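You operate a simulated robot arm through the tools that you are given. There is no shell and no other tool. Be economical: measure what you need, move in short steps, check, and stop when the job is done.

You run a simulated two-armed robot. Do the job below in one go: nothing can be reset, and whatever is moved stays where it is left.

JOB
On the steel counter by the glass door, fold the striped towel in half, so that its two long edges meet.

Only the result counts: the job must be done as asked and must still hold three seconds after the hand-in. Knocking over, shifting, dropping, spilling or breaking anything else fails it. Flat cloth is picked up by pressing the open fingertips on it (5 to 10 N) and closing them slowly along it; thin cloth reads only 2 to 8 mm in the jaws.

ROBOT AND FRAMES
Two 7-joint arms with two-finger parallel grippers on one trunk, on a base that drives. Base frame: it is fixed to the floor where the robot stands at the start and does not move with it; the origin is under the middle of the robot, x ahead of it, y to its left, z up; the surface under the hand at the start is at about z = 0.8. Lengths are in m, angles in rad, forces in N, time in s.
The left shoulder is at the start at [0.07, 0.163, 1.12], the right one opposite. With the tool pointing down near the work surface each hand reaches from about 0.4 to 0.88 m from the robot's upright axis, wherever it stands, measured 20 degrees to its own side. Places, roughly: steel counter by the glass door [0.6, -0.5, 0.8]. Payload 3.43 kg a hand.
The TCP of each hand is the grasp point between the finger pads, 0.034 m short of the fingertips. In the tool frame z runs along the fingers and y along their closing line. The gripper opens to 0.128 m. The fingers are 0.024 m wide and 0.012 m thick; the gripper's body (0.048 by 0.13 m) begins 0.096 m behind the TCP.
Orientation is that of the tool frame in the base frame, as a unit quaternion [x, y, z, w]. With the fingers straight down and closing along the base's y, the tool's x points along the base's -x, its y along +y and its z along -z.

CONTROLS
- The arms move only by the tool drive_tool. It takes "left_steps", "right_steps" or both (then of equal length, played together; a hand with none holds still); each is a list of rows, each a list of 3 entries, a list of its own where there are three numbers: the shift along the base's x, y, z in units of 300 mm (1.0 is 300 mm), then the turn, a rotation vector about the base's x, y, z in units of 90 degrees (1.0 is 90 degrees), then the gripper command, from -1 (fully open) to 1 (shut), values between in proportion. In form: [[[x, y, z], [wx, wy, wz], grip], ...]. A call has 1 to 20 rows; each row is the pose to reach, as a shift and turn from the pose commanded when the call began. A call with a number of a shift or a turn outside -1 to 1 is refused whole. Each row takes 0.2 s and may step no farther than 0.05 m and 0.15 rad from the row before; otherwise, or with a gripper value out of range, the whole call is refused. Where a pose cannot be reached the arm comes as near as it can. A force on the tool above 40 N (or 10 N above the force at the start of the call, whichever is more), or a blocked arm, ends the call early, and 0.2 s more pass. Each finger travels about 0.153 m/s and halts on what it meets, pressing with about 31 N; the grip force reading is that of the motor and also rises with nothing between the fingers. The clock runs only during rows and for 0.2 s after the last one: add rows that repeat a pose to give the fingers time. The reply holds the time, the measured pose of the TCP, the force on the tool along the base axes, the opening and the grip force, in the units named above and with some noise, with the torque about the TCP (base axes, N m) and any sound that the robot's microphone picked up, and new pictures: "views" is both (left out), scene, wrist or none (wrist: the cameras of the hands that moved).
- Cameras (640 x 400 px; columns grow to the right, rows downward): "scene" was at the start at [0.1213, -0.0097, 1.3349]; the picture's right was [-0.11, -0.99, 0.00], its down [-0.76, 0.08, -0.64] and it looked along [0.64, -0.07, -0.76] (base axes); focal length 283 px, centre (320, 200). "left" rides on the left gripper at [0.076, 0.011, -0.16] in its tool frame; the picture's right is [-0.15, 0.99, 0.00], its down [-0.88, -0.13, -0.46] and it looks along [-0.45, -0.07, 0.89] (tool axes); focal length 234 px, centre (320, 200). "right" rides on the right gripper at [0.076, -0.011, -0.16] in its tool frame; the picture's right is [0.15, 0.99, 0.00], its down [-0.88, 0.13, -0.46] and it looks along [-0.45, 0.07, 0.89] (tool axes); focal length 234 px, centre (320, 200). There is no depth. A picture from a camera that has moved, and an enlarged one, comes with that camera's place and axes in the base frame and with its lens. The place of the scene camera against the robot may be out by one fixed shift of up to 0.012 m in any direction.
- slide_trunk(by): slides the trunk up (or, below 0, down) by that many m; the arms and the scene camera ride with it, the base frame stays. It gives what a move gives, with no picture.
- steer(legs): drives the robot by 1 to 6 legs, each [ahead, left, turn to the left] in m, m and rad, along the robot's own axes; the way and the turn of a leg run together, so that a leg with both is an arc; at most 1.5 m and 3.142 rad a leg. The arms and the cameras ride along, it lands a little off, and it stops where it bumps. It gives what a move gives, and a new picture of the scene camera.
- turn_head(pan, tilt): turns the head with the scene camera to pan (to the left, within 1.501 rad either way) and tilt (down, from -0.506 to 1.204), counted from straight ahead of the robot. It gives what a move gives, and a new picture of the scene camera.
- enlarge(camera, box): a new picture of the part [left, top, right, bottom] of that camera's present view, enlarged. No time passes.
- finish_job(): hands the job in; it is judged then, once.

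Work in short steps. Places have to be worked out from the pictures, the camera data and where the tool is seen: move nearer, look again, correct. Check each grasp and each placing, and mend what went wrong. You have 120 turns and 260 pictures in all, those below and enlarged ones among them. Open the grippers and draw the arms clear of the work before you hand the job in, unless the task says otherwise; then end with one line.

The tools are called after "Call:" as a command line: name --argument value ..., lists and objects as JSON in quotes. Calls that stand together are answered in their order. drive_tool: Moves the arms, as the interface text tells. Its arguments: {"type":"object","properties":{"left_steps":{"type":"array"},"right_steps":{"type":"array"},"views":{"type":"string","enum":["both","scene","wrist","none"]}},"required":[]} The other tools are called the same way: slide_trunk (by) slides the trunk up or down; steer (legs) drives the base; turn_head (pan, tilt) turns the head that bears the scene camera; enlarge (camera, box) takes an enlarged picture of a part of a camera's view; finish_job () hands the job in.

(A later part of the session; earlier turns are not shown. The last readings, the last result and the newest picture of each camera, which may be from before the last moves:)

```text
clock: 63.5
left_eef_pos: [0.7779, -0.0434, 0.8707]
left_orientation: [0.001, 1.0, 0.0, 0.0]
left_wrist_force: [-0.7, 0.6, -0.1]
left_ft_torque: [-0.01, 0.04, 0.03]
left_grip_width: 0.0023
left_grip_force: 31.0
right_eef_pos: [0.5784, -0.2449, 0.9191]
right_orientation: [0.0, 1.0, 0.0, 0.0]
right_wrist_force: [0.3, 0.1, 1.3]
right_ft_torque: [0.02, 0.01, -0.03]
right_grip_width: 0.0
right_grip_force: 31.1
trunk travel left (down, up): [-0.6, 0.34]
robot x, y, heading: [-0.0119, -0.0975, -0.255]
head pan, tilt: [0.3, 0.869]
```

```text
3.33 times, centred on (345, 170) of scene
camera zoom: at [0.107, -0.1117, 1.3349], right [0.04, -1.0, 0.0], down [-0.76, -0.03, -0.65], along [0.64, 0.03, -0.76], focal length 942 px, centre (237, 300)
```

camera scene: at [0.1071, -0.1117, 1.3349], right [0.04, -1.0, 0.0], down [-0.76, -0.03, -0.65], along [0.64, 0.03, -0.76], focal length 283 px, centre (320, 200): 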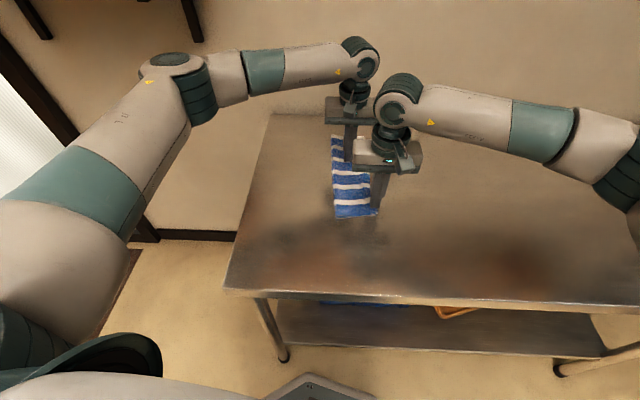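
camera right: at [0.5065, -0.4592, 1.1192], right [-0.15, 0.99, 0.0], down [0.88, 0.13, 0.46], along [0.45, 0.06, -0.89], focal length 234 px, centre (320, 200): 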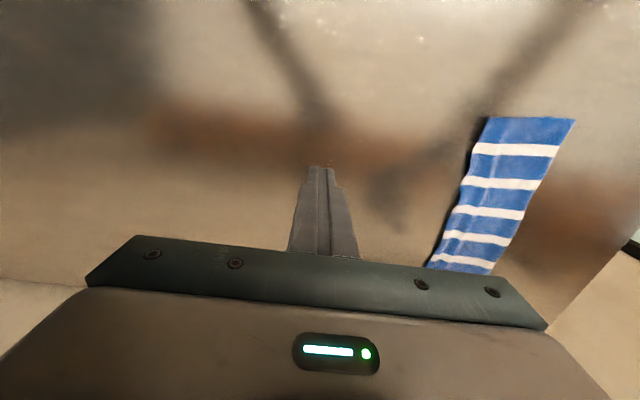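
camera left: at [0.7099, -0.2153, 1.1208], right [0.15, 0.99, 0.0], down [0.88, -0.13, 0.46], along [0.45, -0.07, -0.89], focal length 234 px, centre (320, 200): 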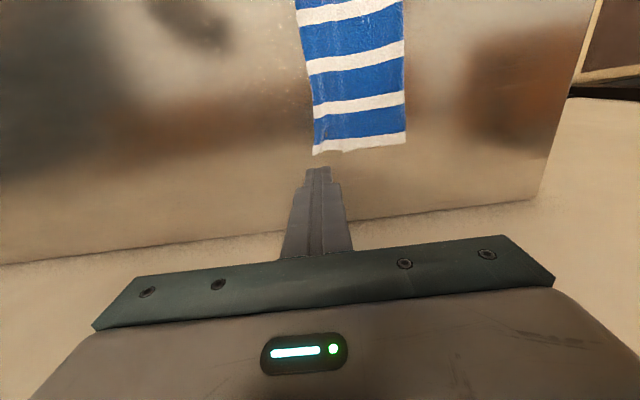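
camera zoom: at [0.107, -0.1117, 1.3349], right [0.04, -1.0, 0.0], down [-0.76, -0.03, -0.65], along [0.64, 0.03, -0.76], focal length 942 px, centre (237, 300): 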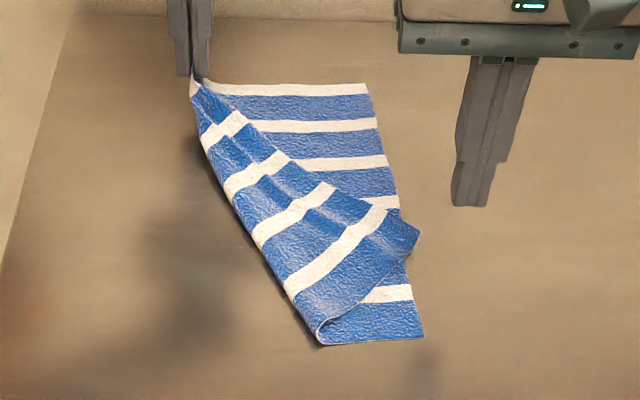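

The far half is unfolded and the bottom layer's right edge is visible, from (0.815, −0.197) to (0.52, −0.227). I bring the far corner back over in an arc about the correct fold line (y≈−0.09 here) and hold it just above the bottom edge.

Call:
drive_tool --left_steps '[[[0, -0.011, 0.07], [0, 0, 0], 1], [[0, -0.022, 0.134], [0, 0, 0], 1], [[0.005, -0.089, 0.164], [0, 0, 0], 1], [[0.01, -0.152, 0.168], [0, 0, 0], 1], [[0.015, -0.229, 0.158], [0, 0, 0], 1], [[0.02, -0.289, 0.134], [0, 0, 0], 1], [[0.023, -0.355, 0.081], [0, 0, 0], 1], [[0.023, -0.405, 0.014], [0, 0, 0], 1], [[0.023, -0.439, -0.046], [0, 0, 0], 1]]' --views "none"

Call:
enlarge --camera "left" --box '[180, 0, 420, 230]'

Call:
enlarge --camera "scene" --box '[290, 110, 400, 230]'

Call:
enlarge --camera "right" --box '[220, 60, 460, 220]'

```text
clock: 65.5
left_eef_pos: [0.7845, -0.1779, 0.8538]
left_orientation: [0.0, 1.0, 0.0, -0.001]
left_wrist_force: [-0.1, 0.4, 0.6]
left_ft_torque: [-0.02, -0.04, 0.03]
left_grip_width: 0.0024
left_grip_force: 31.2
right_eef_pos: [0.5804, -0.2439, 0.9193]
right_orientation: [0.0, 1.0, 0.0, 0.0]
right_wrist_force: [0.2, -0.1, -0.2]
right_ft_torque: [0.04, -0.03, 0.01]
right_grip_width: 0.0
right_grip_force: 31.4
trunk travel left (down, up): [-0.6, 0.34]
robot x, y, heading: [-0.0169, -0.1, -0.251]
head pan, tilt: [0.3, 0.869]
```

```text
1.74 times, centred on (300, 115) of left
camera zoom: at [0.7089, -0.1672, 1.0143], right [0.15, 0.99, 0.0], down [0.88, -0.13, 0.45], along [0.45, -0.07, -0.89], focal length 407 px, centre (355, 348)
```

zoom: 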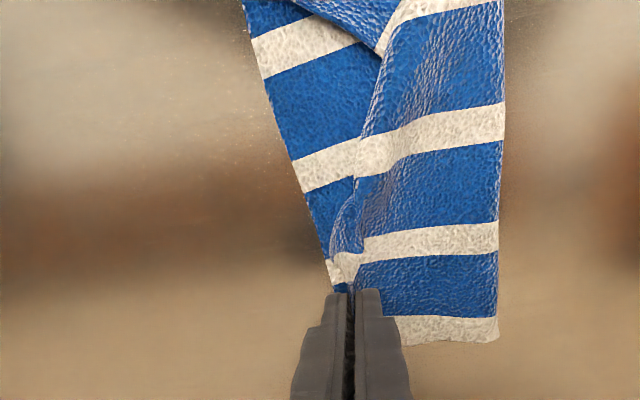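

```text
3.33 times, centred on (345, 170) of scene
camera zoom: at [0.1074, -0.1123, 1.3349], right [0.04, -1.0, 0.0], down [-0.76, -0.03, -0.65], along [0.64, 0.03, -0.76], focal length 942 px, centre (237, 300)
```

zoom: 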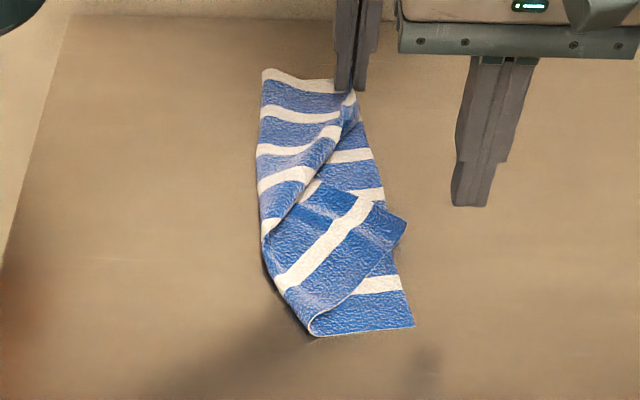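

```text
2.50 times, centred on (340, 140) of right
camera zoom: at [0.5047, -0.256, 1.0782], right [-0.15, 0.99, 0.0], down [0.88, 0.13, 0.46], along [0.45, 0.07, -0.89], focal length 585 px, centre (270, 350)
```

zoom: 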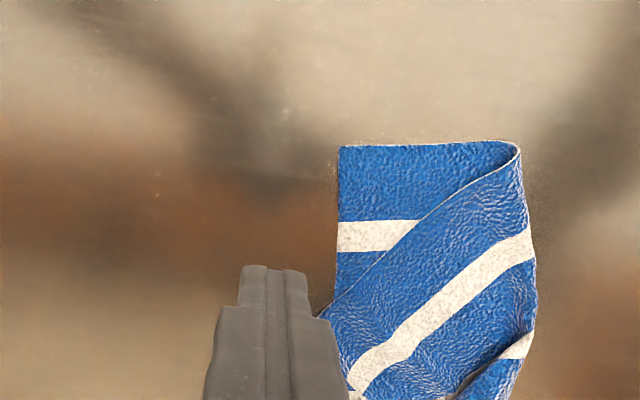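

The far corner now hangs right at the bottom edge, while the near half of the flap is skewed. I set the far corner down and spread it, then straighten the near corner with the right hand.

Call:
drive_tool --left_steps '[[[0, 0.003, -0.03], [0, 0, 0], 1], [[0, 0.006, -0.05], [0, 0, 0], 1], [[0, 0.006, -0.055], [0, 0, 0], 1], [[0, 0.006, -0.055], [0, 0, 0], 0.94], [[0, 0.003, -0.055], [0, 0, 0], 0.86], [[0, -0.003, -0.055], [0, 0, 0], 0.78], [[0, -0.01, -0.055], [0, 0, 0], 0.7], [[0, -0.017, -0.055], [0, 0, 0], 0.62], [[0, -0.024, -0.055], [0, 0, 0], 0.54], [[0, -0.024, -0.03], [0, 0, 0], 0.54], [[0, -0.024, 0.06], [0, 0, 0], 0.54], [[0, 0.05, 0.17], [0, 0, 0], 0.54], [[0, 0.17, 0.25], [0, 0, 0], 0.8], [[0, 0.3, 0.3], [0, 0, 0], 1]]' --views "none"

Call:
enlarge --camera "left" --box '[140, 0, 380, 230]'

Call:
enlarge --camera "scene" --box '[290, 110, 400, 230]'

```text
clock: 68.5
left_eef_pos: [0.7837, -0.0805, 0.9429]
left_orientation: [0.001, 1.0, 0.0, -0.001]
left_wrist_force: [0.0, 0.1, -0.5]
left_ft_torque: [-0.03, -0.02, 0.0]
left_grip_width: 0.0
left_grip_force: 31.3
right_eef_pos: [0.5789, -0.2444, 0.9194]
right_orientation: [0.0, 1.0, -0.001, 0.0]
right_wrist_force: [0.0, 0.3, 1.0]
right_ft_torque: [-0.01, 0.05, -0.03]
right_grip_width: 0.0
right_grip_force: 30.6
trunk travel left (down, up): [-0.6, 0.34]
robot x, y, heading: [-0.0155, -0.1025, -0.261]
head pan, tilt: [0.3, 0.869]
```

```text
1.74 times, centred on (260, 115) of left
camera zoom: at [0.7069, -0.0693, 1.1024], right [0.15, 0.99, 0.0], down [0.88, -0.13, 0.46], along [0.45, -0.07, -0.89], focal length 407 px, centre (424, 348)
```

zoom: 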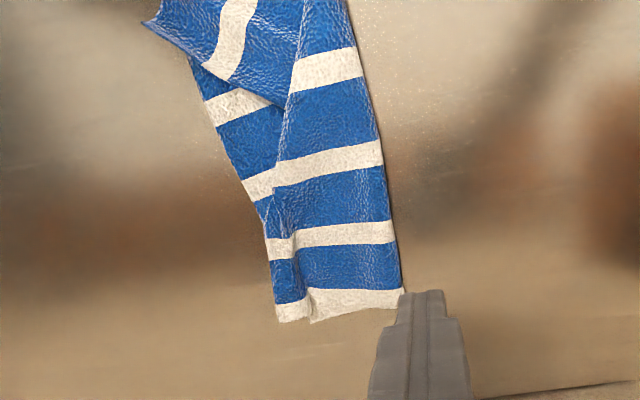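

```text
3.33 times, centred on (345, 170) of scene
camera zoom: at [0.1069, -0.1101, 1.3349], right [0.04, -1.0, 0.0], down [-0.76, -0.03, -0.65], along [0.64, 0.03, -0.76], focal length 942 px, centre (237, 300)
```

zoom: 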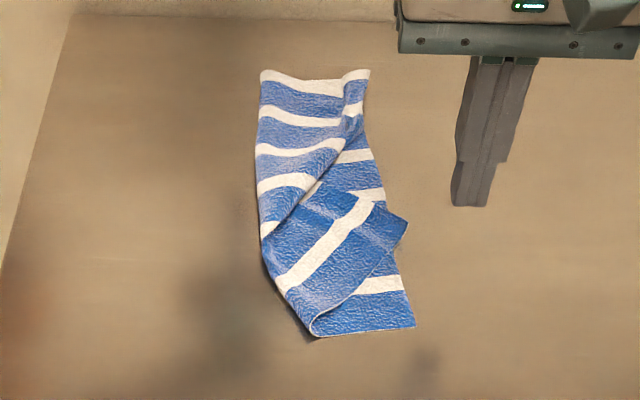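

The far corner sits well now. I bring the right hand over the skewed near corner of the top layer (about (0.627, −0.22)).

Call:
drive_tool --right_steps '[[[0.05, 0.05, 0], [0, 0, 0], 0.6], [[0.1, 0.1, -0.03], [0, 0, 0], 0.6], [[0.153, 0.13, -0.1], [0, 0, 0], 0.6], [[0.153, 0.13, -0.2], [0, 0, 0], 0.6]]' --views "none"

Call:
enlarge --camera "right" --box '[220, 60, 460, 230]'

Call:
enlarge --camera "scene" --box '[310, 130, 410, 230]'

```text
clock: 69.5
left_eef_pos: [0.7833, -0.0821, 0.9414]
left_orientation: [0.0, 1.0, 0.0, -0.001]
left_wrist_force: [-0.4, 0.2, 0.6]
left_ft_torque: [0.03, -0.01, 0.02]
left_grip_width: 0.0
left_grip_force: 31.6
right_eef_pos: [0.6277, -0.2045, 0.8598]
right_orientation: [0.0, 1.0, 0.0, 0.001]
right_wrist_force: [-0.5, 1.0, 0.4]
right_ft_torque: [-0.01, -0.02, 0.01]
right_grip_width: 0.0255
right_grip_force: 0.2
trunk travel left (down, up): [-0.6, 0.34]
robot x, y, heading: [-0.0102, -0.1026, -0.253]
head pan, tilt: [0.3, 0.869]
```

```text
2.35 times, centred on (340, 145) of right
camera zoom: at [0.5522, -0.2164, 1.0178], right [-0.15, 0.99, 0.0], down [0.88, 0.13, 0.46], along [0.45, 0.07, -0.89], focal length 551 px, centre (273, 329)
```

zoom: 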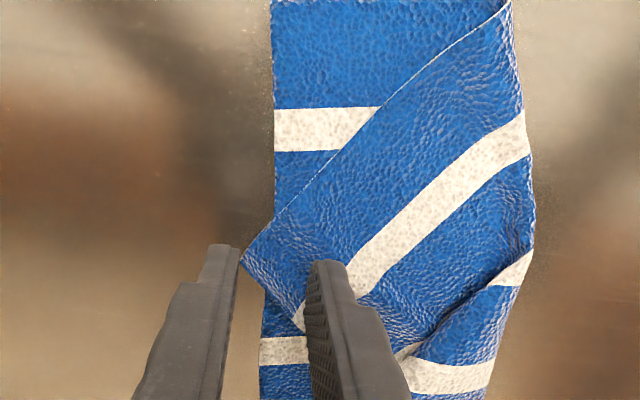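

```text
4.00 times, centred on (360, 180) of scene
camera zoom: at [0.1074, -0.112, 1.3349], right [0.04, -1.0, 0.0], down [-0.76, -0.03, -0.65], along [0.64, 0.03, -0.76], focal length 1130 px, centre (160, 280)
```

zoom: 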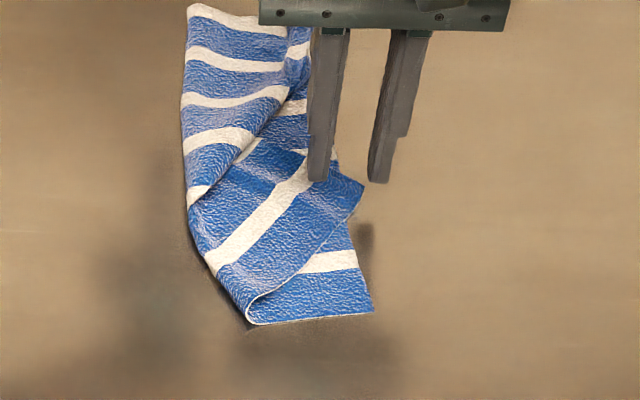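

The top corner is at (0.631, −0.216), pointing right. I shift 6 mm right so the outer finger lands on it, and lower to contact.

Call:
drive_tool --right_steps '[[[0.006, -0.01, -0.03], [0, 0, 0], 0.6], [[0.012, -0.02, -0.06], [0, 0, 0], 0.6], [[0.012, -0.02, -0.072], [0, 0, 0], 0.6], [[0.012, -0.02, -0.077], [0, 0, 0], 0.6]]' --views "none"

```text
clock: 70.5
left_eef_pos: [0.7833, -0.0822, 0.9434]
left_orientation: [-0.001, 1.0, 0.0, -0.001]
left_wrist_force: [0.2, 0.4, -0.6]
left_ft_torque: [-0.02, -0.02, -0.01]
left_grip_width: 0.0
left_grip_force: 31.5
right_eef_pos: [0.6308, -0.2122, 0.8363]
right_orientation: [0.0, 1.0, 0.0, 0.0]
right_wrist_force: [0.6, -1.5, 5.8]
right_ft_torque: [0.1, -0.03, 0.04]
right_grip_width: 0.0255
right_grip_force: 0.0
trunk travel left (down, up): [-0.6, 0.34]
robot x, y, heading: [-0.0116, -0.1016, -0.246]
head pan, tilt: [0.3, 0.869]
```

In contact at 6 N, I close slowly and lift a little.

Call:
drive_tool --right_steps '[[[0, 0, 0], [0, 0, 0], 0.66], [[0, 0, 0], [0, 0, 0], 0.72], [[0, 0, 0], [0, 0, 0], 0.78], [[0, 0, 0], [0, 0, 0], 0.85], [[0, 0, 0], [0, 0, 0], 0.92], [[0, 0, 0], [0, 0, 0], 1], [[0, 0, 0], [0, 0, 0], 1], [[0, 0, 0], [0, 0, 0], 1], [[0, 0, 0.04], [0, 0, 0], 1], [[0, 0, 0.08], [0, 0, 0], 1]]' --views "none"

Call:
enlarge --camera "right" --box '[220, 60, 460, 230]'

Call:
enlarge --camera "scene" --box '[310, 130, 410, 230]'

```text
clock: 72.7
left_eef_pos: [0.7839, -0.0816, 0.9425]
left_orientation: [0.0, 1.0, 0.0, 0.0]
left_wrist_force: [-0.8, -0.1, 0.3]
left_ft_torque: [0.03, 0.03, 0.03]
left_grip_width: 0.0001
left_grip_force: 31.1
right_eef_pos: [0.631, -0.2096, 0.8612]
right_orientation: [0.0, 1.0, 0.0, 0.0]
right_wrist_force: [0.2, -0.1, 0.5]
right_ft_torque: [0.04, -0.05, 0.03]
right_grip_width: 0.0019
right_grip_force: 31.4
trunk travel left (down, up): [-0.6, 0.34]
robot x, y, heading: [-0.014, -0.0959, -0.256]
head pan, tilt: [0.3, 0.869]
```

```text
2.35 times, centred on (340, 145) of right
camera zoom: at [0.5558, -0.2221, 1.0188], right [-0.15, 0.99, 0.0], down [0.88, 0.13, 0.46], along [0.45, 0.07, -0.89], focal length 551 px, centre (273, 329)
```

zoom: 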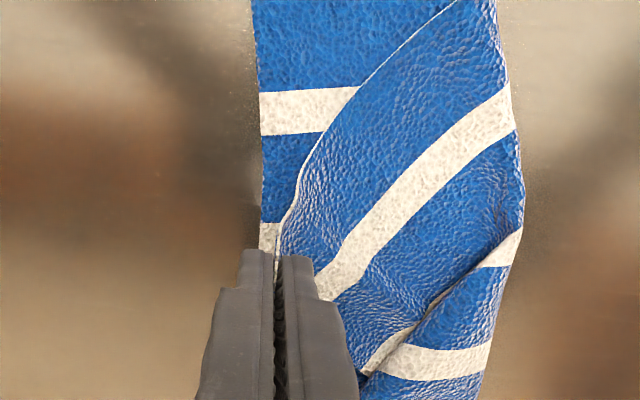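

```text
4.00 times, centred on (360, 180) of scene
camera zoom: at [0.1068, -0.1115, 1.3349], right [0.04, -1.0, 0.0], down [-0.76, -0.03, -0.65], along [0.64, 0.03, -0.76], focal length 1130 px, centre (160, 280)
```

zoom: 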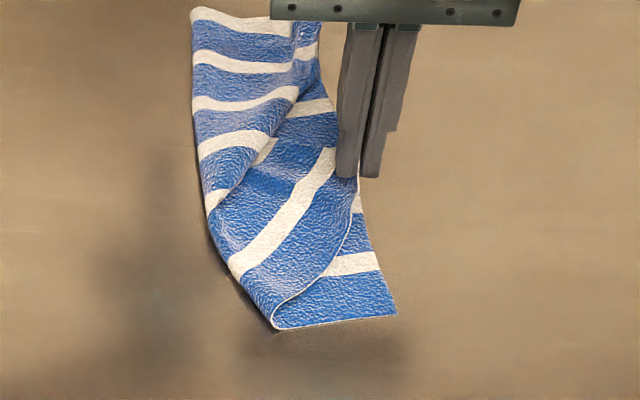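

Top corner held (1.9 mm). At this end the fold line must move about 3.5 cm left, so I peel this corner over to the left and toward me, unrolling the old fold.

Call:
drive_tool --right_steps '[[[-0.037, 0.03, 0.13], [0, 0, 0], 1], [[-0.07, 0.08, 0.17], [0, 0, 0], 1], [[-0.103, 0.13, 0.197], [0, 0, 0], 1], [[-0.17, 0.23, 0.213], [0, 0, 0], 1], [[-0.237, 0.33, 0.197], [0, 0, 0], 1], [[-0.303, 0.43, 0.147], [0, 0, 0], 1], [[-0.337, 0.5, 0.08], [0, 0, 0], 1], [[-0.353, 0.53, 0.03], [0, 0, 0], 1], [[-0.353, 0.53, 0.03], [0, 0, 0], 1]]' --views "none"

Call:
enlarge --camera "right" --box '[120, 60, 440, 260]'

Call:
enlarge --camera "scene" --box '[280, 110, 400, 230]'

Call:
enlarge --camera "left" --box '[120, 0, 380, 230]'

```text
clock: 74.7
left_eef_pos: [0.7834, -0.0815, 0.9426]
left_orientation: [0.0, 1.0, 0.0, 0.0]
left_wrist_force: [-0.5, -0.4, -0.3]
left_ft_torque: [0.0, -0.02, -0.01]
left_grip_width: 0.0
left_grip_force: 31.3
right_eef_pos: [0.5262, -0.0544, 0.8689]
right_orientation: [0.0, 1.0, 0.0, 0.0]
right_wrist_force: [-0.1, -0.2, -0.1]
right_ft_torque: [-0.04, -0.01, -0.03]
right_grip_width: 0.0017
right_grip_force: 30.9
trunk travel left (down, up): [-0.6, 0.34]
robot x, y, heading: [-0.0172, -0.0994, -0.254]
head pan, tilt: [0.3, 0.869]
```

```text
2.00 times, centred on (280, 160) of right
camera zoom: at [0.4518, -0.0649, 1.0269], right [-0.15, 0.99, 0.0], down [0.88, 0.13, 0.46], along [0.45, 0.07, -0.89], focal length 468 px, centre (400, 280)
```

zoom: 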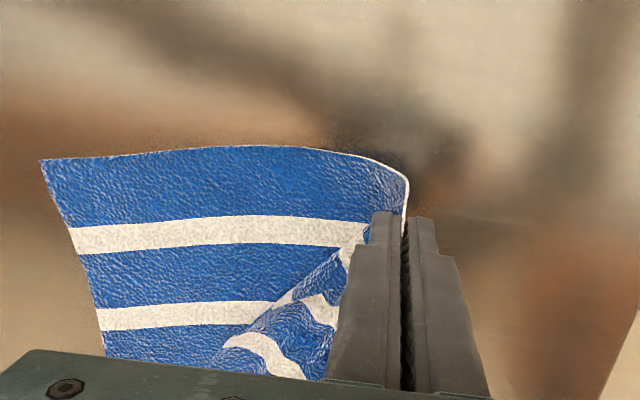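

```text
3.33 times, centred on (340, 170) of scene
camera zoom: at [0.1071, -0.1116, 1.3349], right [0.04, -1.0, 0.0], down [-0.76, -0.03, -0.65], along [0.64, 0.03, -0.76], focal length 942 px, centre (253, 300)
```

zoom: 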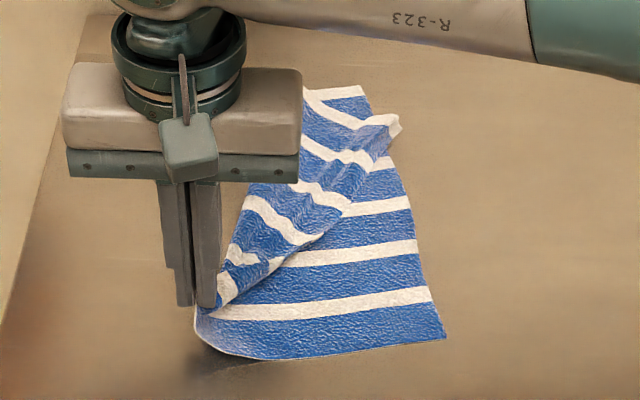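

```text
1.74 times, centred on (250, 115) of left
camera zoom: at [0.7072, -0.0705, 1.1022], right [0.15, 0.99, 0.0], down [0.88, -0.13, 0.46], along [0.45, -0.07, -0.89], focal length 407 px, centre (442, 348)
```

zoom: 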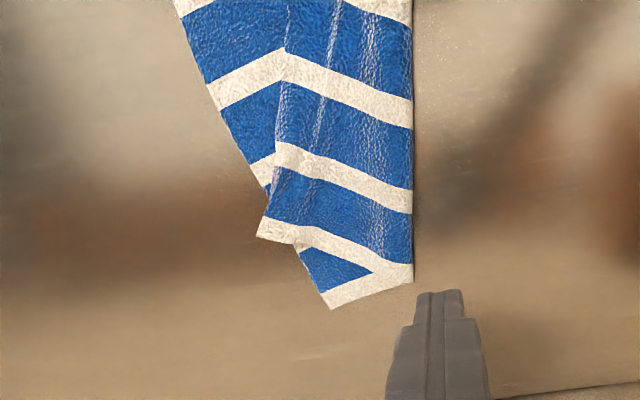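

The near corner unrolled well, although the far corner got pulled toward me; I'll re-seat that afterwards. The bottom corners are now at (0.527, −0.228) and (0.81, −0.176). I fold the near corner back over onto the near bottom corner, yawing the hand to match.

Call:
drive_tool --right_steps '[[[0.004, -0.018, 0.105], [0, 0, -0.077], 1], [[0.008, -0.102, 0.187], [0, 0, -0.154], 1], [[0.014, -0.202, 0.21], [0, 0, -0.231], 1], [[0.02, -0.302, 0.187], [0, 0, -0.308], 1], [[0.026, -0.385, 0.12], [0, 0, -0.383], 1], [[0.032, -0.452, 0.055], [0, 0, -0.383], 1], [[0.037, -0.495, -0.013], [0, 0, -0.383], 1], [[0.037, -0.52, -0.07], [0, 0, -0.383], 1]]' --views "none"

Call:
enlarge --camera "right" --box '[180, 60, 460, 240]'

Call:
enlarge --camera "scene" --box '[280, 110, 400, 230]'

```text
clock: 76.5
left_eef_pos: [0.783, -0.0826, 0.9433]
left_orientation: [0.0, 1.0, 0.0, 0.0]
left_wrist_force: [0.5, 0.3, 0.4]
left_ft_torque: [0.0, 0.0, 0.01]
left_grip_width: 0.0002
left_grip_force: 31.2
right_eef_pos: [0.5357, -0.2114, 0.8475]
right_orientation: [0.297, 0.955, 0.0, 0.0]
right_wrist_force: [-0.1, -0.6, -0.2]
right_ft_torque: [0.0, -0.03, 0.02]
right_grip_width: 0.0018
right_grip_force: 31.1
trunk travel left (down, up): [-0.6, 0.34]
robot x, y, heading: [-0.0119, -0.1025, -0.251]
head pan, tilt: [0.3, 0.869]
```

```text
2.22 times, centred on (320, 150) of right
camera zoom: at [0.4684, -0.1776, 1.0064], right [0.44, 0.9, 0.0], down [0.8, -0.39, 0.45], along [0.41, -0.2, -0.89], focal length 520 px, centre (320, 311)
```

zoom: 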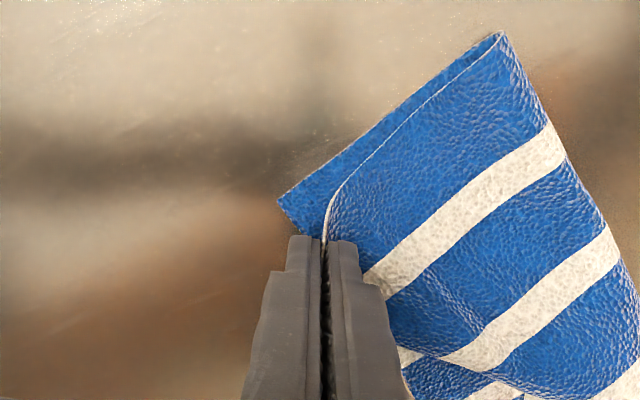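

```text
3.33 times, centred on (340, 170) of scene
camera zoom: at [0.1073, -0.1119, 1.3349], right [0.04, -1.0, 0.0], down [-0.76, -0.03, -0.65], along [0.64, 0.03, -0.76], focal length 942 px, centre (253, 300)
```

zoom: 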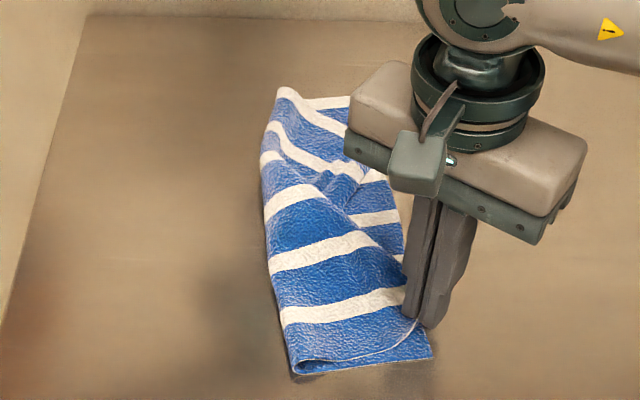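

The corner hangs about 1.5 cm too far from me relative to the bottom corner (0.511, −0.217). I shift, lower, spread and release.

Call:
drive_tool --right_steps '[[[-0.025, 0.01, 0], [0, 0, 0], 1], [[-0.05, 0.02, -0.01], [0, 0, 0], 1], [[-0.05, 0.025, -0.025], [0, 0, 0], 1], [[-0.05, 0.03, -0.035], [0, 0, 0], 1], [[-0.05, 0.03, -0.035], [0, 0, 0], 0.94], [[-0.052, 0.026, -0.035], [0, 0, 0], 0.86], [[-0.056, 0.02, -0.035], [0, 0, 0], 0.78], [[-0.06, 0.014, -0.035], [0, 0, 0], 0.7], [[-0.064, 0.008, -0.035], [0, 0, 0], 0.62], [[-0.068, 0.002, -0.035], [0, 0, 0], 0.54], [[-0.068, 0.002, -0.01], [0, 0, 0], 0.54], [[-0.068, 0.002, 0.08], [0, 0, 0], 0.54], [[-0.068, -0.06, 0.2], [0, 0, 0.05], 0.54], [[-0.068, -0.18, 0.28], [0, 0, 0.12], 0.8]]' --views "none"

Call:
enlarge --camera "right" --box '[260, 60, 540, 240]'

Call:
enlarge --camera "scene" --box '[280, 110, 400, 230]'

Call:
enlarge --camera "left" --box '[120, 0, 380, 230]'

```text
clock: 79.5
left_eef_pos: [0.7828, -0.084, 0.9422]
left_orientation: [0.0, 1.0, 0.001, 0.0]
left_wrist_force: [-0.7, -1.3, 0.6]
left_ft_torque: [-0.01, 0.05, 0.0]
left_grip_width: 0.0
left_grip_force: 31.3
right_eef_pos: [0.5135, -0.2623, 0.9327]
right_orientation: [0.204, 0.979, 0.0, 0.0]
right_wrist_force: [-0.3, -0.3, 0.2]
right_ft_torque: [0.02, -0.01, 0.01]
right_grip_width: 0.0127
right_grip_force: 0.0
trunk travel left (down, up): [-0.6, 0.34]
robot x, y, heading: [-0.0135, -0.0967, -0.253]
head pan, tilt: [0.3, 0.869]
```

```text
2.22 times, centred on (400, 150) of right
camera zoom: at [0.4407, -0.2431, 1.0905], right [0.26, 0.97, 0.0], down [0.86, -0.23, 0.46], along [0.44, -0.12, -0.89], focal length 520 px, centre (142, 311)
```

zoom: 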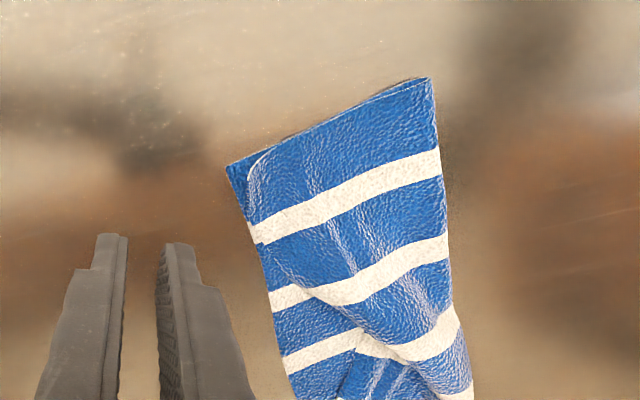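

```text
3.33 times, centred on (340, 170) of scene
camera zoom: at [0.1065, -0.1131, 1.3349], right [0.04, -1.0, 0.0], down [-0.76, -0.03, -0.65], along [0.65, 0.03, -0.76], focal length 942 px, centre (253, 300)
```

zoom: 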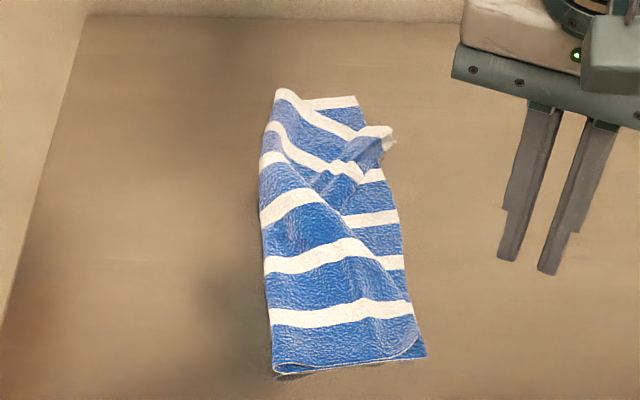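

```text
1.74 times, centred on (250, 115) of left
camera zoom: at [0.7067, -0.0717, 1.1026], right [0.15, 0.99, 0.0], down [0.88, -0.13, 0.46], along [0.45, -0.07, -0.89], focal length 407 px, centre (442, 348)
```

zoom: 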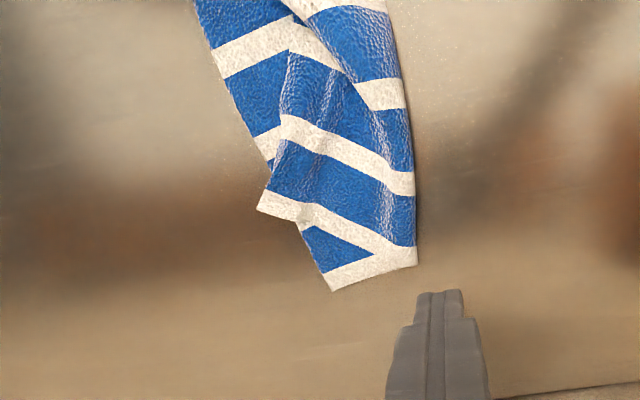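

The near corner now lies on the bottom corner. Next the far top corner, at about (0.731, −0.207) and overhanging the edge: I bring the left hand over it, yawed about 15° to match.

Call:
drive_tool --left_steps '[[[-0.06, -0.12, 0], [0, 0, 0.06], 0.6], [[-0.12, -0.25, 0], [0, 0, 0.12], 0.6], [[-0.183, -0.377, -0.05], [0, 0, 0.17], 0.6], [[-0.183, -0.377, -0.17], [0, 0, 0.17], 0.6], [[-0.183, -0.377, -0.27], [0, 0, 0.17], 0.6]]' --views "none"

Call:
enlarge --camera "left" --box '[200, 40, 440, 230]'

```text
clock: 80.7
left_eef_pos: [0.7304, -0.2014, 0.8615]
left_orientation: [-0.133, 0.991, 0.0, 0.0]
left_wrist_force: [0.2, 0.1, -0.4]
left_ft_torque: [-0.02, 0.01, -0.03]
left_grip_width: 0.0259
left_grip_force: 0.1
right_eef_pos: [0.5138, -0.2623, 0.9315]
right_orientation: [0.204, 0.979, 0.0, 0.0]
right_wrist_force: [-0.5, 0.0, 0.4]
right_ft_torque: [-0.04, -0.01, 0.03]
right_grip_width: 0.0128
right_grip_force: 0.0
trunk travel left (down, up): [-0.6, 0.34]
robot x, y, heading: [-0.012, -0.1034, -0.252]
head pan, tilt: [0.3, 0.869]
```

```text
2.11 times, centred on (320, 135) of left
camera zoom: at [0.6528, -0.2103, 1.0232], right [-0.12, 0.99, 0.0], down [0.88, 0.11, 0.46], along [0.45, 0.05, -0.89], focal length 493 px, centre (320, 337)
```

zoom: 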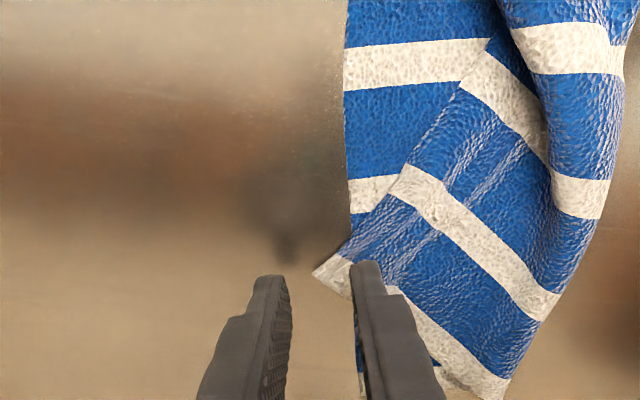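

The corner tip sits between the fingers. I shift 8 mm left so the outer finger covers the tip, and lower to contact.

Call:
drive_tool --left_steps '[[[0, 0.015, -0.03], [0, 0, 0], 0.6], [[0, 0.028, -0.06], [0, 0, 0], 0.6], [[0, 0.028, -0.076], [0, 0, 0], 0.6], [[0, 0.028, -0.082], [0, 0, 0], 0.6]]' --views "none"

```text
clock: 81.7
left_eef_pos: [0.7295, -0.1927, 0.8397]
left_orientation: [-0.133, 0.991, 0.0, 0.0]
left_wrist_force: [0.2, 0.0, 0.8]
left_ft_torque: [-0.01, -0.01, -0.02]
left_grip_width: 0.0258
left_grip_force: 0.1
right_eef_pos: [0.5146, -0.2603, 0.9318]
right_orientation: [0.206, 0.979, 0.0, -0.001]
right_wrist_force: [0.5, -0.2, 0.4]
right_ft_torque: [-0.02, -0.03, -0.02]
right_grip_width: 0.0128
right_grip_force: 0.0
trunk travel left (down, up): [-0.6, 0.34]
robot x, y, heading: [-0.0136, -0.1067, -0.257]
head pan, tilt: [0.3, 0.869]
```

Just touching. I press 2–3 mm further, then close slowly and lift slightly.

Call:
drive_tool --left_steps '[[[0, 0, -0.005], [0, 0, 0], 0.6], [[0, 0, -0.009], [0, 0, 0], 0.6], [[0, 0, -0.009], [0, 0, 0], 0.68], [[0, 0, -0.009], [0, 0, 0], 0.76], [[0, 0, -0.009], [0, 0, 0], 0.84], [[0, 0, -0.009], [0, 0, 0], 0.92], [[0, 0, -0.009], [0, 0, 0], 1], [[0, 0, -0.009], [0, 0, 0], 1], [[0, 0, -0.009], [0, 0, 0], 1], [[0, 0, 0.03], [0, 0, 0], 1], [[0, 0, 0.07], [0, 0, 0], 1]]' --views "none"

Call:
enlarge --camera "left" --box '[200, 40, 440, 230]'

Call:
enlarge --camera "scene" --box '[280, 110, 400, 230]'

```text
clock: 84.1
left_eef_pos: [0.729, -0.1936, 0.8604]
left_orientation: [-0.133, 0.991, -0.001, 0.001]
left_wrist_force: [0.4, 0.3, -0.4]
left_ft_torque: [-0.04, -0.02, 0.01]
left_grip_width: 0.0019
left_grip_force: 31.0
right_eef_pos: [0.5141, -0.261, 0.9313]
right_orientation: [0.205, 0.979, 0.0, -0.001]
right_wrist_force: [0.4, -0.8, -0.1]
right_ft_torque: [-0.02, 0.01, -0.02]
right_grip_width: 0.0128
right_grip_force: 0.1
trunk travel left (down, up): [-0.6, 0.34]
robot x, y, heading: [-0.0129, -0.0999, -0.252]
head pan, tilt: [0.3, 0.869]
```

```text
2.11 times, centred on (320, 135) of left
camera zoom: at [0.6518, -0.2014, 1.021], right [-0.12, 0.99, 0.0], down [0.88, 0.11, 0.46], along [0.45, 0.05, -0.89], focal length 493 px, centre (320, 337)
```

zoom: 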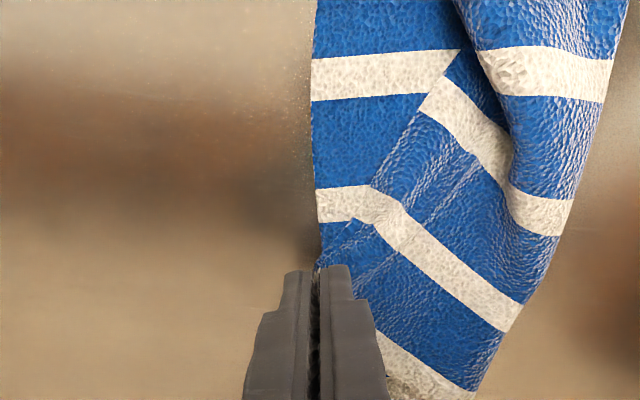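

```text
3.33 times, centred on (340, 170) of scene
camera zoom: at [0.1069, -0.1117, 1.3349], right [0.04, -1.0, 0.0], down [-0.76, -0.03, -0.65], along [0.64, 0.03, -0.76], focal length 942 px, centre (253, 300)
```

zoom: 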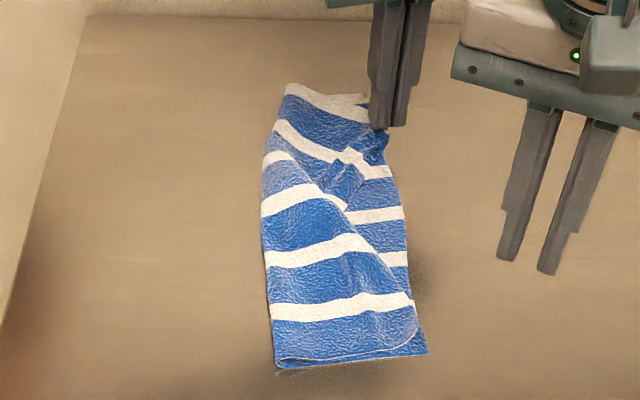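

Top corner held. The fold at the far end must also move about 3 cm left. First I pin the near corner lightly with the right hand so it isn't pulled again.

Call:
drive_tool --right_steps '[[[0.04, 0.08, 0], [0, 0, 0], 1], [[0.087, 0.19, -0.03], [0, 0, 0], 1], [[0.087, 0.2, -0.15], [0, 0, 0], 1], [[0.087, 0.2, -0.26], [0, 0, 0], 1], [[0.087, 0.2, -0.3], [0, 0, 0], 1], [[0.087, 0.2, -0.31], [0, 0, 0], 1], [[0.087, 0.2, -0.315], [0, 0, 0], 1]]' --views "none"

```text
clock: 85.7
left_eef_pos: [0.7292, -0.1921, 0.8605]
left_orientation: [-0.133, 0.991, 0.0, 0.001]
left_wrist_force: [0.0, 0.5, -0.7]
left_ft_torque: [-0.02, -0.02, -0.01]
left_grip_width: 0.0019
left_grip_force: 31.5
right_eef_pos: [0.5412, -0.2019, 0.8379]
right_orientation: [0.206, 0.979, 0.0, 0.0]
right_wrist_force: [0.5, -0.4, 0.7]
right_ft_torque: [-0.01, 0.03, 0.0]
right_grip_width: 0.0
right_grip_force: 31.0
trunk travel left (down, up): [-0.6, 0.34]
robot x, y, heading: [-0.0106, -0.0997, -0.257]
head pan, tilt: [0.3, 0.869]
```

Call:
drive_tool --right_steps '[[[0, 0, -0.005], [0, 0, 0], 1], [[0, 0, -0.008], [0, 0, 0], 1], [[0, 0, -0.008], [0, 0, 0], 1], [[0, 0, -0.008], [0, 0, 0], 1], [[0, 0, -0.008], [0, 0, 0], 1], [[0, 0, -0.008], [0, 0, 0], 1], [[0, 0, -0.008], [0, 0, 0], 1], [[0, 0, -0.008], [0, 0, 0], 1]]' --left_steps '[[[0, 0, 0], [0, 0, 0], 1], [[0, 0, 0], [0, 0, 0], 1], [[0.02, 0.023, 0.098], [0, 0, 0], 1], [[0.053, 0.09, 0.165], [0, 0, 0], 1], [[0.097, 0.173, 0.192], [0, 0, 0], 1], [[0.137, 0.257, 0.172], [0, 0, 0], 1], [[0.16, 0.307, 0.115], [0, 0, 0], 1], [[0.16, 0.307, 0.092], [0, 0, 0], 1]]' --views "none"

Call:
enlarge --camera "left" --box '[160, 0, 440, 230]'

Call:
enlarge --camera "scene" --box '[280, 110, 400, 230]'

```text
clock: 87.5
left_eef_pos: [0.7757, -0.0993, 0.8874]
left_orientation: [-0.133, 0.991, 0.001, 0.0]
left_wrist_force: [-1.6, -0.7, -0.1]
left_ft_torque: [-0.04, 0.05, 0.0]
left_grip_width: 0.0021
left_grip_force: 31.7
right_eef_pos: [0.5413, -0.203, 0.8353]
right_orientation: [0.206, 0.979, 0.001, 0.0]
right_wrist_force: [3.9, -1.2, 18.2]
right_ft_torque: [-0.05, -0.08, -0.01]
right_grip_width: 0.0001
right_grip_force: 31.1
trunk travel left (down, up): [-0.6, 0.34]
robot x, y, heading: [-0.0115, -0.1017, -0.255]
head pan, tilt: [0.3, 0.869]
```

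```text
1.74 times, centred on (300, 115) of left
camera zoom: at [0.698, -0.1088, 1.0481], right [-0.12, 0.99, 0.0], down [0.88, 0.11, 0.46], along [0.45, 0.05, -0.89], focal length 407 px, centre (355, 348)
```

zoom: 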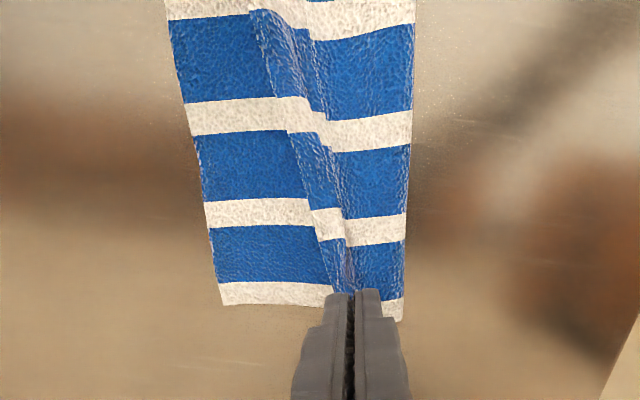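

```text
3.33 times, centred on (340, 170) of scene
camera zoom: at [0.1059, -0.1115, 1.3352], right [0.04, -1.0, 0.0], down [-0.76, -0.03, -0.65], along [0.65, 0.03, -0.76], focal length 942 px, centre (253, 300)
```

zoom: 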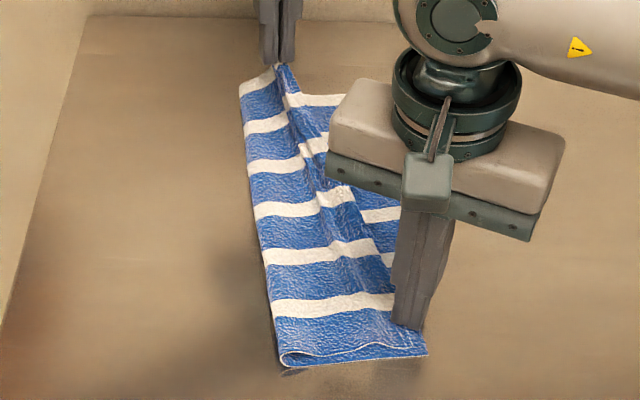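

Excellent: the fold line is straight and at the right place, with the bottom far corner at (0.802, −0.185). I carry the top corner over to it and stop just above.

Call:
drive_tool --left_steps '[[[0.005, -0.069, 0.025], [0, 0, 0.07], 1], [[0.012, -0.136, 0.009], [0, 0, 0.14], 1], [[0.02, -0.186, -0.035], [0, 0, 0.21], 1], [[0.03, -0.222, -0.091], [0, 0, 0.28], 1], [[0.034, -0.249, -0.137], [0, 0, 0.35], 1]]' --views "none"

Call:
enlarge --camera "left" --box '[160, 0, 440, 230]'

Call:
enlarge --camera "scene" --box '[280, 110, 400, 230]'

```text
clock: 88.7
left_eef_pos: [0.787, -0.1755, 0.849]
left_orientation: [-0.398, 0.917, 0.0, 0.001]
left_wrist_force: [0.5, 0.2, 0.8]
left_ft_torque: [-0.01, 0.0, 0.01]
left_grip_width: 0.0022
left_grip_force: 31.1
right_eef_pos: [0.5415, -0.203, 0.837]
right_orientation: [0.205, 0.979, 0.0, 0.001]
right_wrist_force: [3.5, 0.4, 21.3]
right_ft_torque: [0.01, -0.07, 0.02]
right_grip_width: 0.0
right_grip_force: 31.1
trunk travel left (down, up): [-0.6, 0.34]
robot x, y, heading: [-0.0137, -0.0993, -0.26]
head pan, tilt: [0.3, 0.869]
```

```text
1.74 times, centred on (300, 115) of left
camera zoom: at [0.7258, -0.2221, 1.0085], right [-0.62, 0.78, 0.0], down [0.7, 0.55, 0.46], along [0.36, 0.28, -0.89], focal length 407 px, centre (355, 348)
```

zoom: 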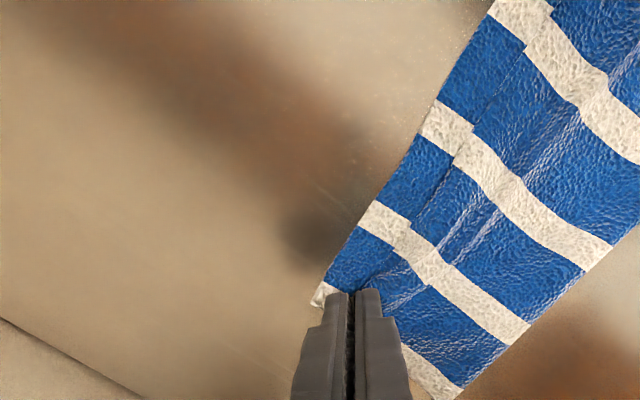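

```text
3.33 times, centred on (340, 170) of scene
camera zoom: at [0.1057, -0.1115, 1.3352], right [0.04, -1.0, 0.0], down [-0.76, -0.03, -0.65], along [0.65, 0.03, -0.76], focal length 942 px, centre (253, 300)
```

zoom: 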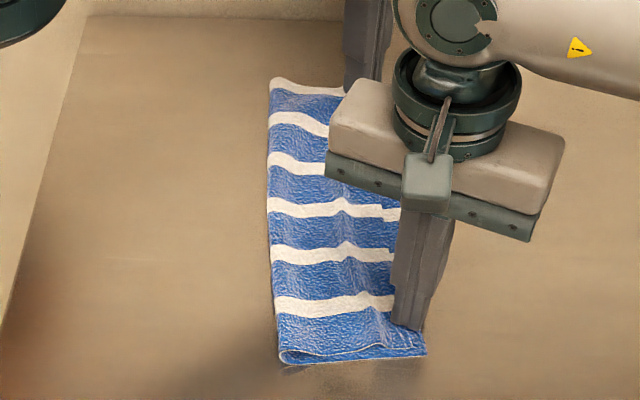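

The top edge runs parallel to the bottom one, about 1 cm inside. I lower slightly outward, spread the pinch and release, then lift both hands clear.

Call:
drive_tool --left_steps '[[[0, -0.01, -0.015], [0, 0, 0], 1], [[0, -0.013, -0.03], [0, 0, 0], 1], [[0, -0.013, -0.038], [0, 0, 0], 1], [[0, -0.013, -0.038], [0, 0, 0], 0.94], [[0.003, -0.017, -0.038], [0, 0, 0], 0.86], [[0.008, -0.021, -0.038], [0, 0, 0], 0.78], [[0.013, -0.025, -0.038], [0, 0, 0], 0.7], [[0.018, -0.029, -0.038], [0, 0, 0], 0.62], [[0.023, -0.033, -0.038], [0, 0, 0], 0.54], [[0.023, -0.033, -0.01], [0, 0, 0], 0.54], [[0.02, -0.033, 0.09], [0, 0, -0.05], 0.54], [[0.01, -0.033, 0.2], [0, 0, -0.13], 0.54], [[0, 0.05, 0.28], [0, 0, -0.22], 0.7], [[-0.01, 0.17, 0.33], [0, 0, -0.31], 1], [[-0.01, 0.25, 0.36], [0, 0, -0.4], 1]]' --right_steps '[[[0, 0, 0], [0, 0, 0], 1], [[0, 0, 0], [0, 0, 0], 1], [[0, 0, 0], [0, 0, 0], 1], [[0, 0, 0], [0, 0, 0], 1], [[0, 0, 0], [0, 0, 0], 1], [[0, 0, 0], [0, 0, 0], 1], [[0, 0, 0], [0, 0, 0], 1], [[0, 0, 0], [0, 0, 0], 1], [[0, 0, 0], [0, 0, 0], 1], [[0, 0, 0.02], [0, 0, 0], 1], [[0, 0, 0.1], [0, 0, 0], 1], [[0, -0.05, 0.22], [0, 0, 0.06], 1], [[0, -0.17, 0.32], [0, 0, 0.13], 1], [[0, -0.3, 0.37], [0, 0, 0.2], 1], [[0, -0.4, 0.37], [0, 0, 0.27], 1]]' --views "wrist"

Call:
enlarge --camera "left" --box '[140, 0, 380, 230]'

Call:
enlarge --camera "scene" --box '[280, 110, 400, 230]'

Call:
enlarge --camera "right" --box '[340, 80, 560, 280]'

```text
clock: 91.9
left_eef_pos: [0.7828, -0.1015, 0.9537]
left_orientation: [-0.093, 0.996, 0.0, 0.0]
left_wrist_force: [-0.4, 0.6, 0.0]
left_ft_torque: [-0.02, 0.0, 0.01]
left_grip_width: 0.0
left_grip_force: 30.9
right_eef_pos: [0.5416, -0.3239, 0.9447]
right_orientation: [-0.007, 1.0, 0.001, 0.0]
right_wrist_force: [-1.1, -0.6, -0.3]
right_ft_torque: [0.01, 0.0, -0.05]
right_grip_width: 0.0
right_grip_force: 31.6
trunk travel left (down, up): [-0.6, 0.34]
robot x, y, heading: [-0.0158, -0.0974, -0.254]
head pan, tilt: [0.3, 0.869]
camera right: at [0.468, -0.3368, 1.1037], right [-0.16, 0.99, 0.0], down [0.88, 0.14, 0.46], along [0.45, 0.07, -0.89], focal length 234 px, centre (320, 200)
camera left: at [0.7058, -0.1041, 1.1137], right [-0.04, 1.0, 0.0], down [0.89, 0.03, 0.46], along [0.46, 0.02, -0.89], focal length 234 px, centre (320, 200)
```

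right: 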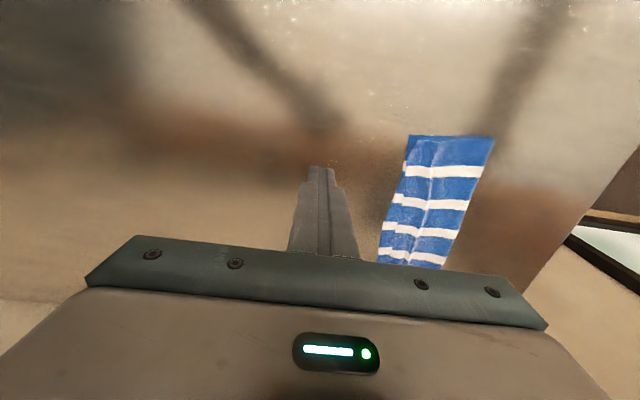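
left: 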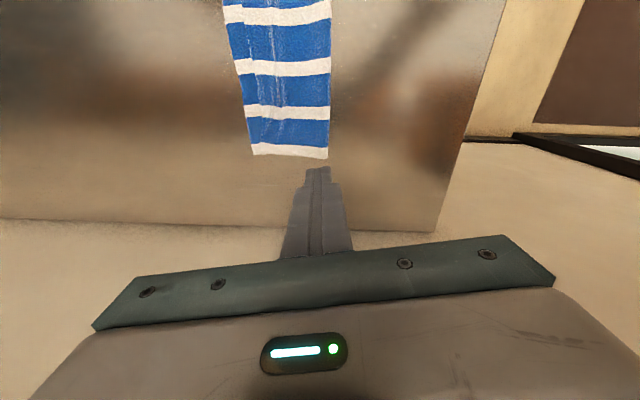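

```text
1.74 times, centred on (260, 115) of left
camera zoom: at [0.7058, -0.1041, 1.1137], right [-0.04, 1.0, 0.0], down [0.89, 0.03, 0.46], along [0.46, 0.02, -0.89], focal length 407 px, centre (424, 348)
```

zoom: 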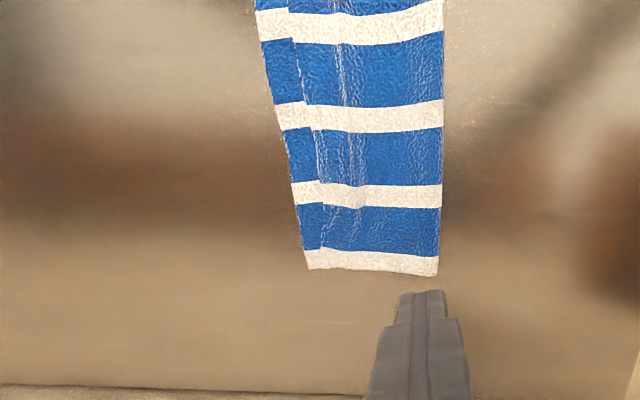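

```text
3.33 times, centred on (340, 170) of scene
camera zoom: at [0.107, -0.1122, 1.3349], right [0.04, -1.0, 0.0], down [-0.76, -0.03, -0.65], along [0.64, 0.03, -0.76], focal length 942 px, centre (253, 300)
```

zoom: 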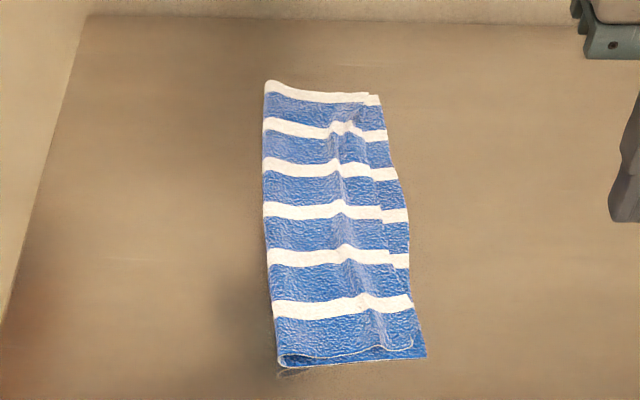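

```text
2.00 times, centred on (450, 180) of right
camera zoom: at [0.468, -0.3368, 1.1037], right [-0.16, 0.99, 0.0], down [0.88, 0.14, 0.46], along [0.45, 0.07, -0.89], focal length 468 px, centre (60, 240)
```

zoom: 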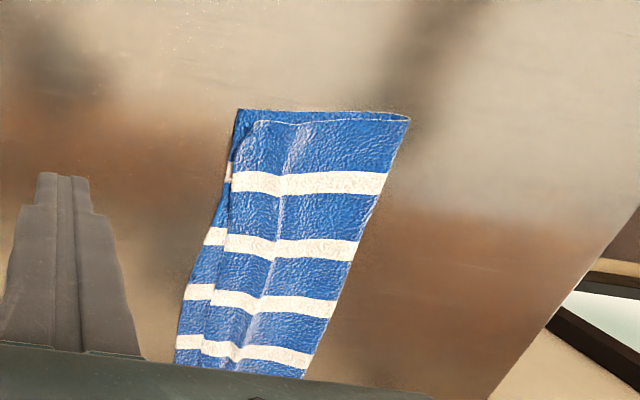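

Very good: the fold is clean and the edges are nearly together. Mid-length the top edge is still about 2 cm short because of a small wrinkle ridge. I'll spread that ridge with the left hand around x≈0.665, inner finger anchoring and outer finger pushing right.

Call:
drive_tool --left_steps '[[[-0.1, -0.04, 0], [0, 0, -0.02], 0.69], [[-0.22, -0.08, 0], [0, 0, -0.04], 0.69], [[-0.33, -0.13, -0.03], [0, 0, -0.055], 0.69], [[-0.393, -0.182, -0.12], [0, 0, -0.055], 0.69], [[-0.393, -0.182, -0.25], [0, 0, -0.055], 0.69], [[-0.393, -0.182, -0.34], [0, 0, -0.055], 0.69], [[-0.393, -0.182, -0.365], [0, 0, -0.055], 0.69]]' --views "none"

Call:
enlarge --camera "left" --box '[220, 60, 420, 240]'

```text
clock: 93.5
left_eef_pos: [0.6651, -0.154, 0.8465]
left_orientation: [-0.051, 0.999, 0.0, 0.0]
left_wrist_force: [-0.3, 0.1, 0.4]
left_ft_torque: [0.04, 0.0, -0.01]
left_grip_width: 0.0196
left_grip_force: 0.0
right_eef_pos: [0.5436, -0.3233, 0.944]
right_orientation: [-0.005, 1.0, -0.001, 0.0]
right_wrist_force: [0.1, -1.0, -0.1]
right_ft_torque: [0.01, -0.01, 0.03]
right_grip_width: 0.0
right_grip_force: 30.7
trunk travel left (down, up): [-0.6, 0.34]
robot x, y, heading: [-0.0123, -0.098, -0.254]
head pan, tilt: [0.3, 0.869]
```

```text
2.22 times, centred on (320, 150) of left
camera zoom: at [0.5876, -0.1508, 1.0059], right [0.04, 1.0, 0.0], down [0.89, -0.04, 0.46], along [0.45, -0.02, -0.89], focal length 520 px, centre (320, 311)
```

zoom: 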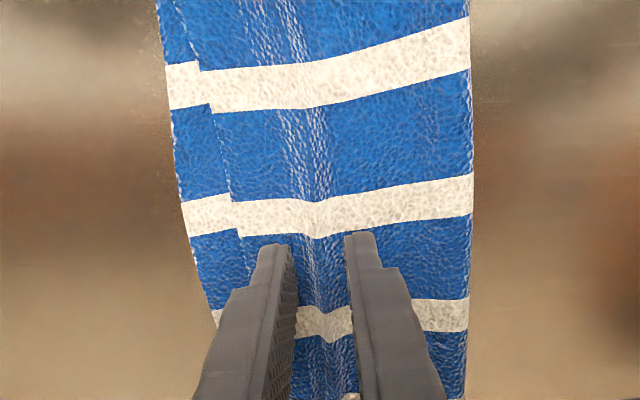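

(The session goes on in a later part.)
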